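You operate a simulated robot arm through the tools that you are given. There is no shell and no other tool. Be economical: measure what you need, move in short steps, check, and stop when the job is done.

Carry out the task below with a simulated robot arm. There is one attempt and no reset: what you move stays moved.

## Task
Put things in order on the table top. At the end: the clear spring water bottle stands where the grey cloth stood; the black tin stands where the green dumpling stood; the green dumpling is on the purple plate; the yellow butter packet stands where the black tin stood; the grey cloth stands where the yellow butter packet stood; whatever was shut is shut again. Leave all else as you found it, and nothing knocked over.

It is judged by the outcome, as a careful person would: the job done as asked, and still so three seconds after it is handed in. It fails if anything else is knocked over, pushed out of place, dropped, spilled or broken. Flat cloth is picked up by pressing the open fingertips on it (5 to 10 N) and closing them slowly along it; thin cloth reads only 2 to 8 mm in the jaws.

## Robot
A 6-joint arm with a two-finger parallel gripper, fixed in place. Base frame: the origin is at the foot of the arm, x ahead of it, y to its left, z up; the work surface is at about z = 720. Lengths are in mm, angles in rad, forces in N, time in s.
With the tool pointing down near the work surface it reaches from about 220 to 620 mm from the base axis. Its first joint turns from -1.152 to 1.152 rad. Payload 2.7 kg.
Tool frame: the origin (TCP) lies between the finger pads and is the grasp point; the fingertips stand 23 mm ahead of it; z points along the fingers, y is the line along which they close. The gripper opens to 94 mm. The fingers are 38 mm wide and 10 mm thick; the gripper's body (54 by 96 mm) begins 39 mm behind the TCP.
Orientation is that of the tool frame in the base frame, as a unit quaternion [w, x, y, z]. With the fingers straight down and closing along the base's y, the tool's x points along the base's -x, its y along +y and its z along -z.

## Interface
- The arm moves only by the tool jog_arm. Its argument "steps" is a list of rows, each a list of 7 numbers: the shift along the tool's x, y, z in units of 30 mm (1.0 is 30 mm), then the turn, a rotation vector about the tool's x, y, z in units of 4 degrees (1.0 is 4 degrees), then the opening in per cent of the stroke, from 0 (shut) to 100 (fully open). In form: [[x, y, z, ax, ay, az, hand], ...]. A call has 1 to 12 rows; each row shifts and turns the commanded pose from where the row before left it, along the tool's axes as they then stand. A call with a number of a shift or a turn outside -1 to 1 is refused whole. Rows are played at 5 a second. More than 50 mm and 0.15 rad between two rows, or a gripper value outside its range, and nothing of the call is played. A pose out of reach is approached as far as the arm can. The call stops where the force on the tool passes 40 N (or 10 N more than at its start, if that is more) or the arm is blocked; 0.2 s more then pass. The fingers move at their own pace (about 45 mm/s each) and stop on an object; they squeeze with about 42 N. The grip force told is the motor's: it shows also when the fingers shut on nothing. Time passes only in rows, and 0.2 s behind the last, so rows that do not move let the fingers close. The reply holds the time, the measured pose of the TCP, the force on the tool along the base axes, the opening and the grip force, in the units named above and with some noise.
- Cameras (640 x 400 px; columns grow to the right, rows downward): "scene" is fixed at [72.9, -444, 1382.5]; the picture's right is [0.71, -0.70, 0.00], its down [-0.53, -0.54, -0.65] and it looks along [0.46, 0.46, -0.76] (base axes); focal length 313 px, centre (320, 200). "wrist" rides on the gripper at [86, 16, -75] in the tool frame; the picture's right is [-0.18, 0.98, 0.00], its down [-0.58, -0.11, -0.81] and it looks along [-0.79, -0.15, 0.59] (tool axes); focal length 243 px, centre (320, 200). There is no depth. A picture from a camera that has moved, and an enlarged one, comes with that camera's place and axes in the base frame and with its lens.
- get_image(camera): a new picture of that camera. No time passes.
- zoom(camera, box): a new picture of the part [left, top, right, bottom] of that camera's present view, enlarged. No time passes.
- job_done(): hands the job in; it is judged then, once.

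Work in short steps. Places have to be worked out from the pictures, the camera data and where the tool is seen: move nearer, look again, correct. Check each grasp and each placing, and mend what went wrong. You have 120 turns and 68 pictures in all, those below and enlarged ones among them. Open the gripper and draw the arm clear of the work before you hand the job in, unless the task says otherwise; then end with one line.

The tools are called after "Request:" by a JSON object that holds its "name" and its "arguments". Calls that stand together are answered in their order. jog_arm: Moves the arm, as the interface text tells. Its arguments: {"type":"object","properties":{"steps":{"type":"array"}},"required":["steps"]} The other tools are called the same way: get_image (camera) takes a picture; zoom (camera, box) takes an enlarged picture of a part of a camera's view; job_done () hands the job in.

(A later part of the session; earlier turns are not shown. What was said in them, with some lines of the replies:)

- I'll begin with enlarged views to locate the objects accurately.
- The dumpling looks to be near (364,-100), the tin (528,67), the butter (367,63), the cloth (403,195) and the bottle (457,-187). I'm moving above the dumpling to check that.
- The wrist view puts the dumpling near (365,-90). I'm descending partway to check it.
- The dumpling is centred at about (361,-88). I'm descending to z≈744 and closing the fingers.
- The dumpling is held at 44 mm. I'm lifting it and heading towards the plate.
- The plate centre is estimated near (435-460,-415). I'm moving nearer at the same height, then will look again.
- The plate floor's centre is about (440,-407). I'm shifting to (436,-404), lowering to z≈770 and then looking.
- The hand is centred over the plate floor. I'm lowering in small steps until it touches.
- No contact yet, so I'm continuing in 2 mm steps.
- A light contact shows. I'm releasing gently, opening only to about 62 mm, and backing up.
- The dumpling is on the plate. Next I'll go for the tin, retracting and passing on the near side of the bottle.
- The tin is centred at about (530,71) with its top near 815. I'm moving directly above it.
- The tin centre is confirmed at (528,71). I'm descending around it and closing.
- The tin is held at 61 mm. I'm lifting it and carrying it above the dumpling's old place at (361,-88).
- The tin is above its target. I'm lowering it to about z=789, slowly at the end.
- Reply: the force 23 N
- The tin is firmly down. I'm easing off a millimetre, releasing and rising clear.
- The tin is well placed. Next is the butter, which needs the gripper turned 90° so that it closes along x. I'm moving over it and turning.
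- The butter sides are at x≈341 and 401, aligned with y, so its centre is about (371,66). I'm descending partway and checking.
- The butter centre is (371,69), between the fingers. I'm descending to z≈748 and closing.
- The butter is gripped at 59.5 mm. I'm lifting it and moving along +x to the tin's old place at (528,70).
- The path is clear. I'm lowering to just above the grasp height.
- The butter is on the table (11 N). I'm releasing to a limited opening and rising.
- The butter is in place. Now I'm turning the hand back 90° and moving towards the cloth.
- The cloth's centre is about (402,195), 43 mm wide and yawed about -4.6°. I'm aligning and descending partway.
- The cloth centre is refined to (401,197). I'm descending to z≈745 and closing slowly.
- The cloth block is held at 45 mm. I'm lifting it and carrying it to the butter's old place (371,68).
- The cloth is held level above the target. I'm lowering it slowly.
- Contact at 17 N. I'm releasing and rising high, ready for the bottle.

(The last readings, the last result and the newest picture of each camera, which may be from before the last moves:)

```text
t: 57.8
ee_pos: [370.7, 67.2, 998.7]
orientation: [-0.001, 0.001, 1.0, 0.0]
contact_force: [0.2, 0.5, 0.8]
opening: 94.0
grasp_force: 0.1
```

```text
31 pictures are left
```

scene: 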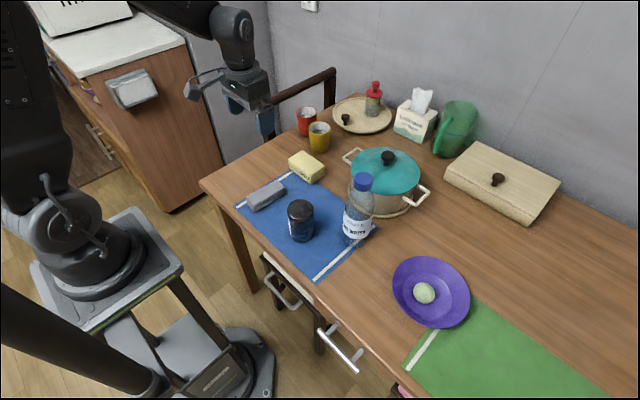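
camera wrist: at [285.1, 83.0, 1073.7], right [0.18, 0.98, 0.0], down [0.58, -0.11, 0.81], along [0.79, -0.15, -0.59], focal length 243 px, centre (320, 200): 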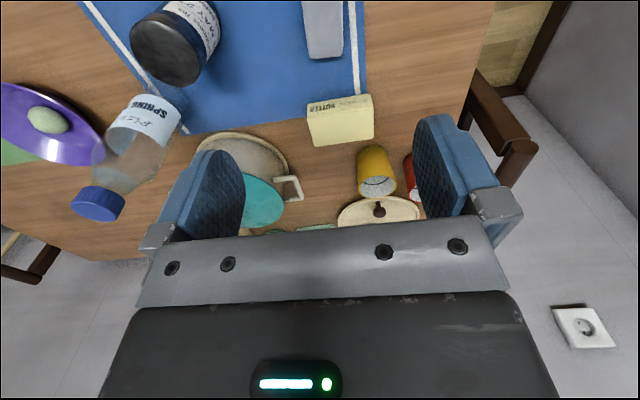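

The cloth is in place. I'm moving above the bottle at z≈1000.

Request:
{"name": "jog_arm", "arguments": {"steps": [[-0.3, -0.93, 0, 0, 0, 0, 100], [-0.3, -0.93, 0, 0, 0, 0, 100], [-0.3, -0.93, 0, 0, 0, 0, 100], [-0.3, -0.93, 0, 0, 0, 0, 100], [-0.3, -0.93, 0, 0, 0, 0, 100], [-0.3, -0.93, 0, 0, 0, 0, 100], [-0.3, -0.93, 0, 0, 0, 0, 100], [-0.3, -0.93, 0, 0, 0, 0, 100], [-0.3, -0.93, 0, 0, 0, 0, 100], [0, 0, 0, 0, 0, 0, 100]]}}

Request:
{"name": "get_image", "arguments": {"camera": "wrist"}}

Request:
{"name": "zoom", "arguments": {"camera": "scene", "box": [280, 120, 440, 260]}}

```text
t: 60.0
ee_pos: [450.7, -184.9, 1000.4]
orientation: [0.0, 0.0, 1.0, 0.0]
contact_force: [-0.3, -0.5, 0.2]
opening: 94.0
grasp_force: 0.1
```

```text
30 pictures are left
camera wrist: at [365.0, -166.6, 1073.6], right [0.18, 0.98, 0.0], down [0.58, -0.11, 0.81], along [0.79, -0.15, -0.59], focal length 243 px, centre (320, 200)
```

wrist: 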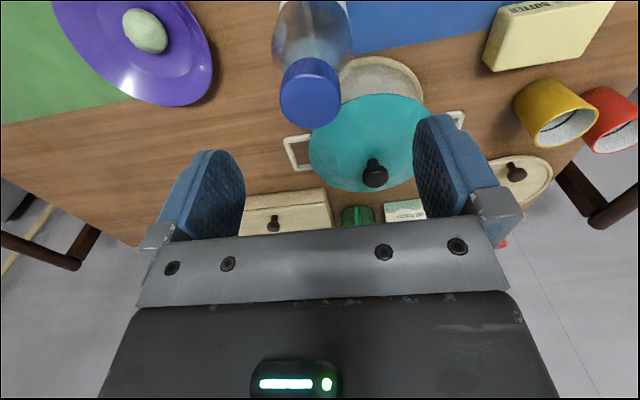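

```text
2.86 times, centred on (360, 190) of scene
camera zoom: at [72.9, -444.0, 1382.5], right [0.71, -0.7, 0.0], down [-0.53, -0.54, -0.65], along [0.46, 0.46, -0.76], focal length 894 px, centre (206, 229)
```

zoom: 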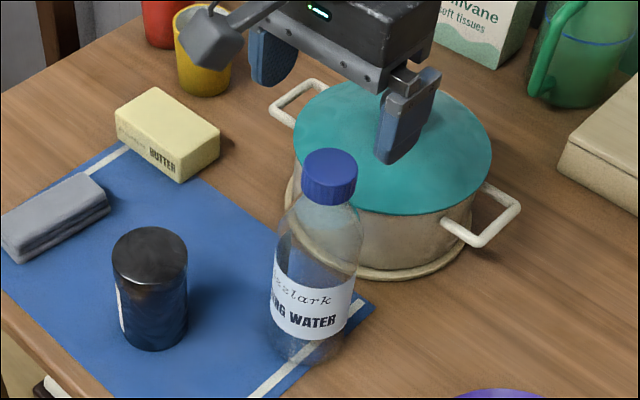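

The cap top is near (455,-189) at z≈925, about 42 mm across. I'm descending just above it and checking.

Request:
{"name": "jog_arm", "arguments": {"steps": [[-0.14, -0.14, 0.6, 0, 0, 0, 100], [0, 0, 0.6, 0, 0, 0, 100], [0, 0, 0.45, 0, 0, 0, 100], [0, 0, 0, 0, 0, 0, 100]]}}

Request:
{"name": "get_image", "arguments": {"camera": "wrist"}}

```text
t: 61.0
ee_pos: [456.3, -188.2, 951.2]
orientation: [0.0, 0.0, 1.0, 0.0]
contact_force: [0.1, -1.2, -0.2]
opening: 94.1
grasp_force: 0.1
```

```text
28 pictures are left
camera wrist: at [369.7, -169.8, 1024.6], right [0.18, 0.98, 0.0], down [0.58, -0.11, 0.81], along [0.79, -0.15, -0.59], focal length 243 px, centre (320, 200)
```

wrist: 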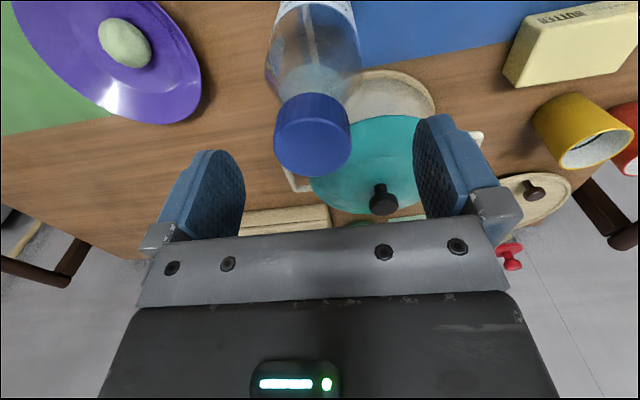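

The cap is centred between the fingers. I'm descending to z≈904 and closing.

Request:
{"name": "jog_arm", "arguments": {"steps": [[0.02, -0.07, 0.6, 0, 0, 0, 100], [0, 0, 0.6, 0, 0, 0, 100], [0, 0, 0.35, 0, 0, 0, 100], [0, 0, 0, 0, 0, 0, 75], [0, 0, 0, 0, 0, 0, 55], [0, 0, 0, 0, 0, 0, 40], [0, 0, 0, 0, 0, 0, 30], [0, 0, 0, 0, 0, 0, 20], [0, 0, 0, 0, 0, 0, 20]]}}

Request:
{"name": "get_image", "arguments": {"camera": "wrist"}}

```text
t: 63.0
ee_pos: [455.6, -191.7, 904.4]
orientation: [0.0, 0.0, 1.0, 0.0]
contact_force: [-0.4, 1.0, 0.5]
opening: 49.4
grasp_force: 42.1
```

```text
27 pictures are left
camera wrist: at [369.4, -173.3, 979.0], right [0.18, 0.98, 0.0], down [0.58, -0.11, 0.81], along [0.79, -0.15, -0.59], focal length 243 px, centre (320, 200)
```

wrist: 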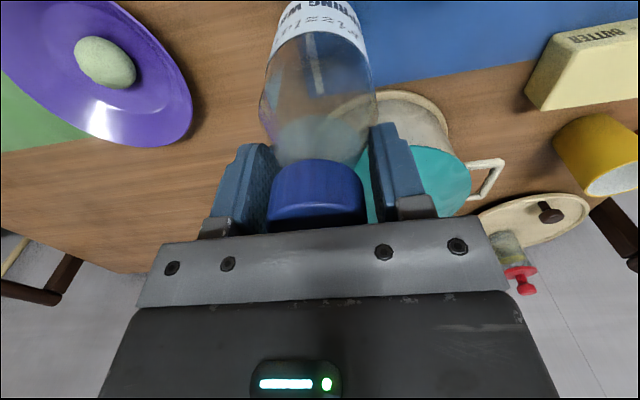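

The 49 mm opening suggests the fingertips are on the sloped shoulder rather than the cap. I'm reopening, rising 13 mm and gripping the cap itself.

Request:
{"name": "jog_arm", "arguments": {"steps": [[0, 0, 0, 0, 0, 0, 60], [0, 0, 0, 0, 0, 0, 75], [0, 0, -0.43, 0, 0, 0, 75], [0, 0, 0, 0, 0, 0, 75], [0, 0, 0, 0, 0, 0, 50], [0, 0, 0, 0, 0, 0, 40], [0, 0, 0, 0, 0, 0, 30], [0, 0, 0, 0, 0, 0, 20], [0, 0, 0, 0, 0, 0, 20]]}}

Request:
{"name": "get_image", "arguments": {"camera": "wrist"}}

```text
t: 65.0
ee_pos: [454.8, -191.5, 917.1]
orientation: [0.0, 0.0, 1.0, 0.0]
contact_force: [-1.1, 1.2, 3.4]
opening: 39.4
grasp_force: 41.9
```

```text
26 pictures are left
camera wrist: at [369.2, -173.5, 991.6], right [0.18, 0.98, 0.0], down [0.58, -0.11, 0.81], along [0.79, -0.15, -0.59], focal length 243 px, centre (320, 200)
```

wrist: 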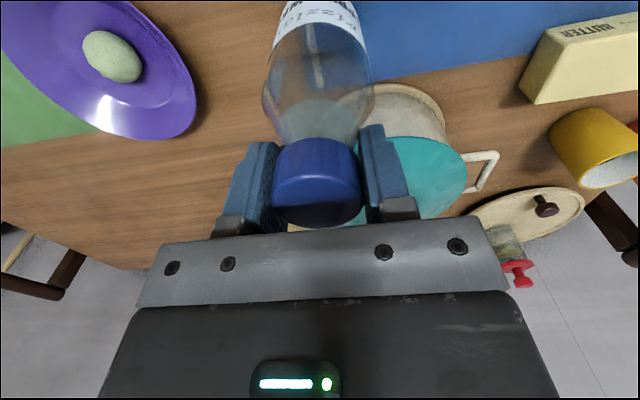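

The fingers are now on the cap (39.4 mm). I'm lifting slowly and checking the hold.

Request:
{"name": "jog_arm", "arguments": {"steps": [[0, 0, -0.2, 0, 0, 0, 15], [0, 0, -0.4, 0, 0, 0, 15], [0, 0, -0.6, 0, 0, 0, 15], [0, 0, -0.8, 0, 0, 0, 15], [0, 0, 0, 0, 0, 0, 15], [0, 0, 0, 0, 0, 0, 15]]}}

Request:
{"name": "get_image", "arguments": {"camera": "wrist"}}

Request:
{"name": "get_image", "arguments": {"camera": "scene"}}

```text
t: 66.4
ee_pos: [456.2, -190.7, 977.0]
orientation: [0.0, 0.0, 1.0, 0.0]
contact_force: [0.4, -0.6, -4.2]
opening: 37.7
grasp_force: 41.9
```

```text
25 pictures are left
camera wrist: at [369.8, -172.9, 1051.4], right [0.18, 0.98, 0.0], down [0.58, -0.11, 0.81], along [0.79, -0.15, -0.59], focal length 243 px, centre (320, 200)
```

wrist: 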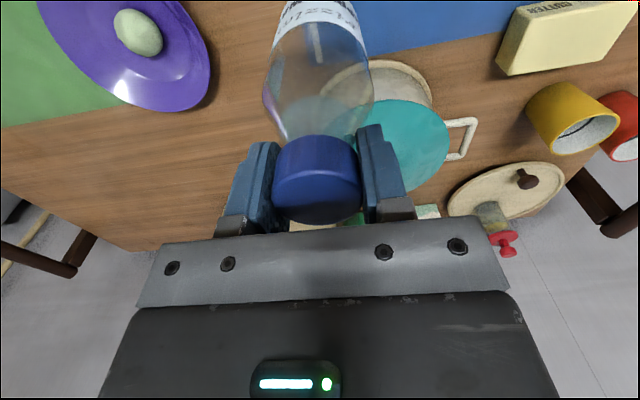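

```text
24 pictures are left
```

scene: 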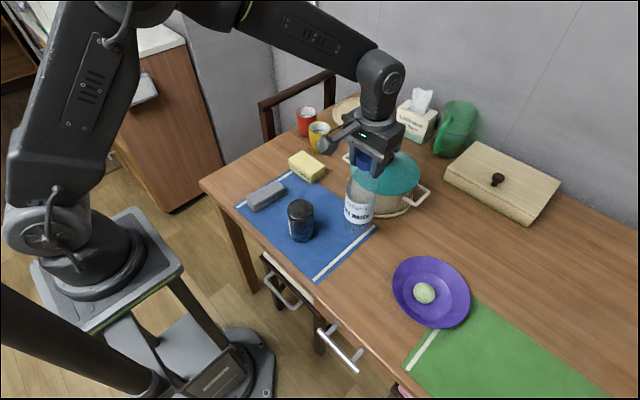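

The bottle is lifted (about 4 N) and held firmly. I'm raising it another 55 mm to clear everything and carrying it towards (401,197).

Request:
{"name": "jog_arm", "arguments": {"steps": [[0, 0, -0.9, 0, 0, 0, 15], [0, 0, -0.9, 0, 0, 0, 15], [0.1, 0.6, 0, 0, 0, 0, 15], [0.13, 0.9, 0, 0, 0, 0, 15], [0.13, 0.9, 0, 0, 0, 0, 15], [0.13, 0.9, 0, 0, 0, 0, 15], [0.13, 0.9, 0, 0, 0, 0, 15], [0.13, 0.9, 0, 0, 0, 0, 15], [0.13, 0.9, 0, 0, 0, 0, 15], [0.13, 0.9, 0, 0, 0, 0, 15], [0.13, 0.9, 0, 0, 0, 0, 15], [0.13, 0.9, 0, 0, 0, 0, 15]]}}

Request:
{"name": "jog_arm", "arguments": {"steps": [[0.13, 0.9, 0, 0, 0, 0, 15], [0.13, 0.9, 0, 0, 0, 0, 15], [0.13, 0.9, 0, 0, 0, 0, 15], [0.13, 0.9, 0, 0, 0, 0, 15], [0.05, 0.63, 0, 0, 0, 0, 15], [0, 0, 0, 0, 0, 0, 15], [0, 0, 0, 0, 0, 0, 15]]}}

Request:
{"name": "get_image", "arguments": {"camera": "scene"}}

Request:
{"name": "get_image", "arguments": {"camera": "wrist"}}

```text
t: 69.0
ee_pos: [416.2, 71.1, 1031.7]
orientation: [0.0, 0.001, 1.0, 0.0]
contact_force: [-0.7, 0.4, -4.4]
opening: 37.3
grasp_force: 41.4
```

```text
t: 70.6
ee_pos: [401.0, 198.9, 1031.0]
orientation: [0.0, 0.0, 1.0, 0.0]
contact_force: [0.8, -0.9, -6.0]
opening: 37.5
grasp_force: 41.7
```

```text
23 pictures are left
```

scene: 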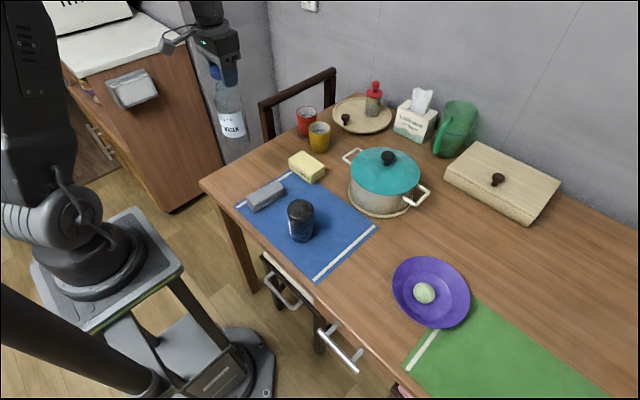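

```text
22 pictures are left
camera wrist: at [314.3, 216.0, 1105.1], right [0.18, 0.98, 0.0], down [0.58, -0.11, 0.81], along [0.79, -0.15, -0.59], focal length 243 px, centre (320, 200)
```

wrist: 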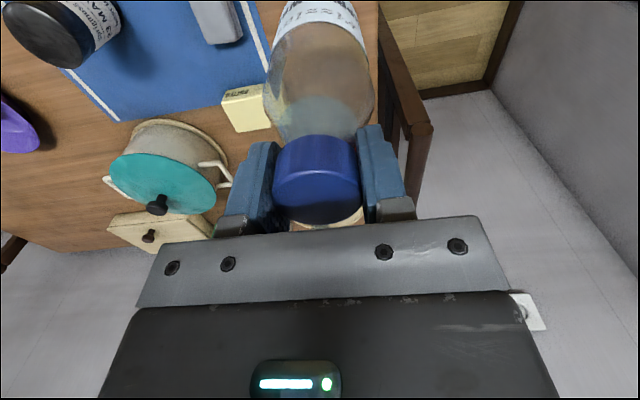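

The bottle hangs vertically above the target. I'm lowering to about 10 mm above touchdown.

Request:
{"name": "jog_arm", "arguments": {"steps": [[0, -0.05, 0.8, 0, 0, 0, 15], [0, 0, 0.8, 0, 0, 0, 15], [0, 0, 0.8, 0, 0, 0, 15], [0, 0, 0.6, 0, 0, 0, 15], [0, 0, 0.4, 0, 0, 0, 15], [0, 0, 0.1, 0, 0, 0, 15], [0, 0, 0, 0, 0, 0, 15]]}}

Request:
{"name": "zoom", "arguments": {"camera": "scene", "box": [190, 60, 350, 220]}}

```text
t: 72.2
ee_pos: [400.5, 195.9, 924.6]
orientation: [0.0, 0.0, 1.0, 0.0]
contact_force: [-0.6, 0.0, -6.0]
opening: 37.5
grasp_force: 41.8
```

```text
2.50 times, centred on (270, 140) of scene
camera zoom: at [73.0, -444.0, 1382.5], right [0.71, -0.7, 0.0], down [-0.53, -0.54, -0.65], along [0.46, 0.46, -0.76], focal length 782 px, centre (445, 350)
```

zoom: 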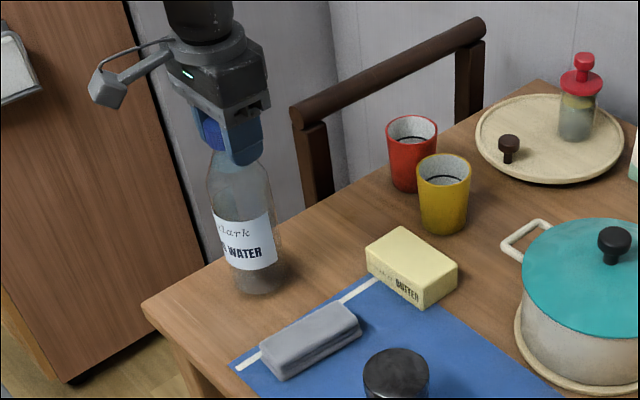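

It looks right. I'm easing down in small steps until contact.

Request:
{"name": "jog_arm", "arguments": {"steps": [[0, 0, 0.1, 0, 0, 0, 15], [0, 0, 0.07, 0, 0, 0, 15], [0, 0, 0.04, 0, 0, 0, 15], [0, 0, 0, 0, 0, 0, 15]]}}

```text
t: 73.2
ee_pos: [400.3, 196.4, 920.1]
orientation: [0.002, 0.0, 1.0, 0.0]
contact_force: [-3.3, -1.6, 16.3]
opening: 37.2
grasp_force: 41.9
```

Touchdown. I'm easing off 1 mm, opening and rising vertically.

Request:
{"name": "jog_arm", "arguments": {"steps": [[0, 0, -0.05, 0, 0, 0, 15], [0, 0, 0, 0, 0, 0, 45], [0, 0, 0, 0, 0, 0, 60], [0, 0, 0, 0, 0, 0, 80], [0, 0, 0, 0, 0, 0, 90], [0, 0, -0.5, 0, 0, 0, 90], [0, 0, -1, 0, 0, 0, 90], [0, 0, -1, 0, 0, 0, 90], [0, 0, -1, 0, 0, 0, 90], [0, 0, 0, 0, 0, 0, 90]]}}

Request:
{"name": "get_image", "arguments": {"camera": "wrist"}}

Request:
{"name": "get_image", "arguments": {"camera": "scene"}}

```text
t: 75.4
ee_pos: [399.7, 196.7, 1027.2]
orientation: [0.0, 0.0, 1.0, 0.0]
contact_force: [-0.6, -0.1, 0.2]
opening: 84.5
grasp_force: 0.1
```

```text
20 pictures are left
camera wrist: at [314.0, 213.8, 1100.6], right [0.18, 0.98, 0.0], down [0.58, -0.11, 0.81], along [0.79, -0.15, -0.59], focal length 243 px, centre (320, 200)
```

wrist: 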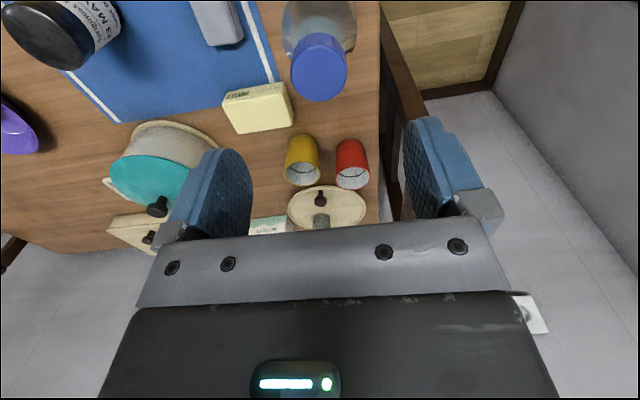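

```text
19 pictures are left
```

scene: 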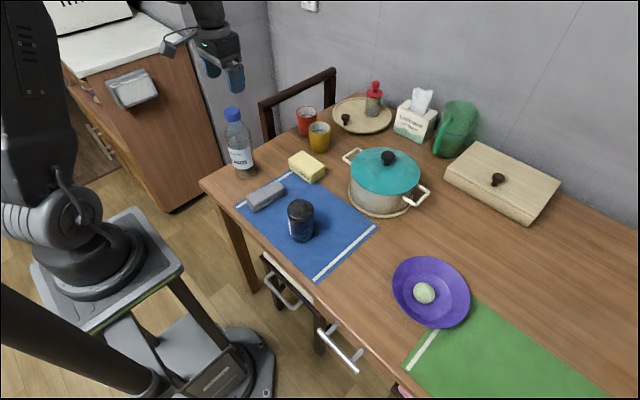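

Everything is in place. I'll measure how much the plate shifted during the dumpling placement, using the same zoom as before.

Request:
{"name": "zoom", "arguments": {"camera": "scene", "box": [360, 200, 520, 360]}}

```text
2.50 times, centred on (440, 280) of scene
camera zoom: at [72.9, -444.0, 1382.5], right [0.71, -0.7, 0.0], down [-0.53, -0.54, -0.65], along [0.46, 0.46, -0.76], focal length 782 px, centre (20, 0)
```

zoom: 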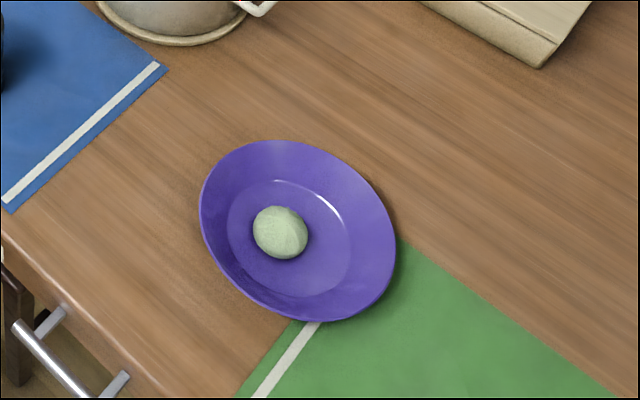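

The plate moved only about 9 mm and the dumpling sits on its floor, so I'm leaving it alone. I'm drawing the arm up and away from the bottle.

Request:
{"name": "jog_arm", "arguments": {"steps": [[0, 0, -0.8, 0, 0, 0, 100], [0, -0.7, 0, 0, 0, 0, 100], [0, -1, 0, 0, 0, 0, 100], [0, -1, 0, 0, 0, 0, 100], [0, -1, 0, 0, 0, 0, 100], [0, -1, 0, 0, 0, 0, 100], [0, -1, 0, 0, 0, 0, 100], [0, 0, 0, 0, 0, 0, 100]]}}

Request:
{"name": "get_image", "arguments": {"camera": "scene"}}

```text
t: 77.2
ee_pos: [401.1, 24.0, 1049.6]
orientation: [0.0, 0.0, 1.0, 0.0]
contact_force: [0.3, -0.6, 0.1]
opening: 94.1
grasp_force: 0.1
```

```text
17 pictures are left
```

scene: 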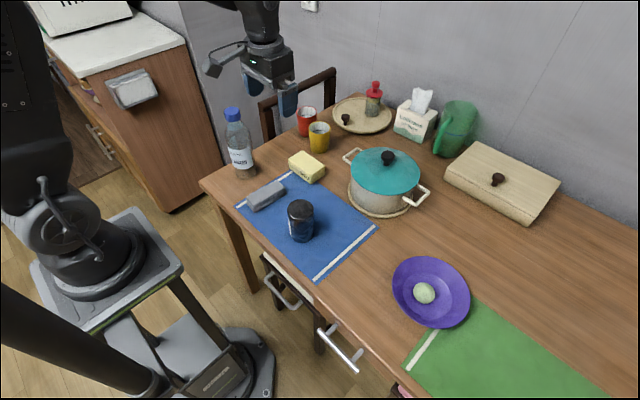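

All the items are in their places, the gripper is open and the arm is clear, so I'm handing the job in.

Request:
{"name": "job_done", "arguments": {}}

```text
The job is handed in.
```

I moved all five items to the places you asked for, with nothing knocked over or opened; the purple plate shifted about 9 mm when I set the dumpling on it, and I left it there.
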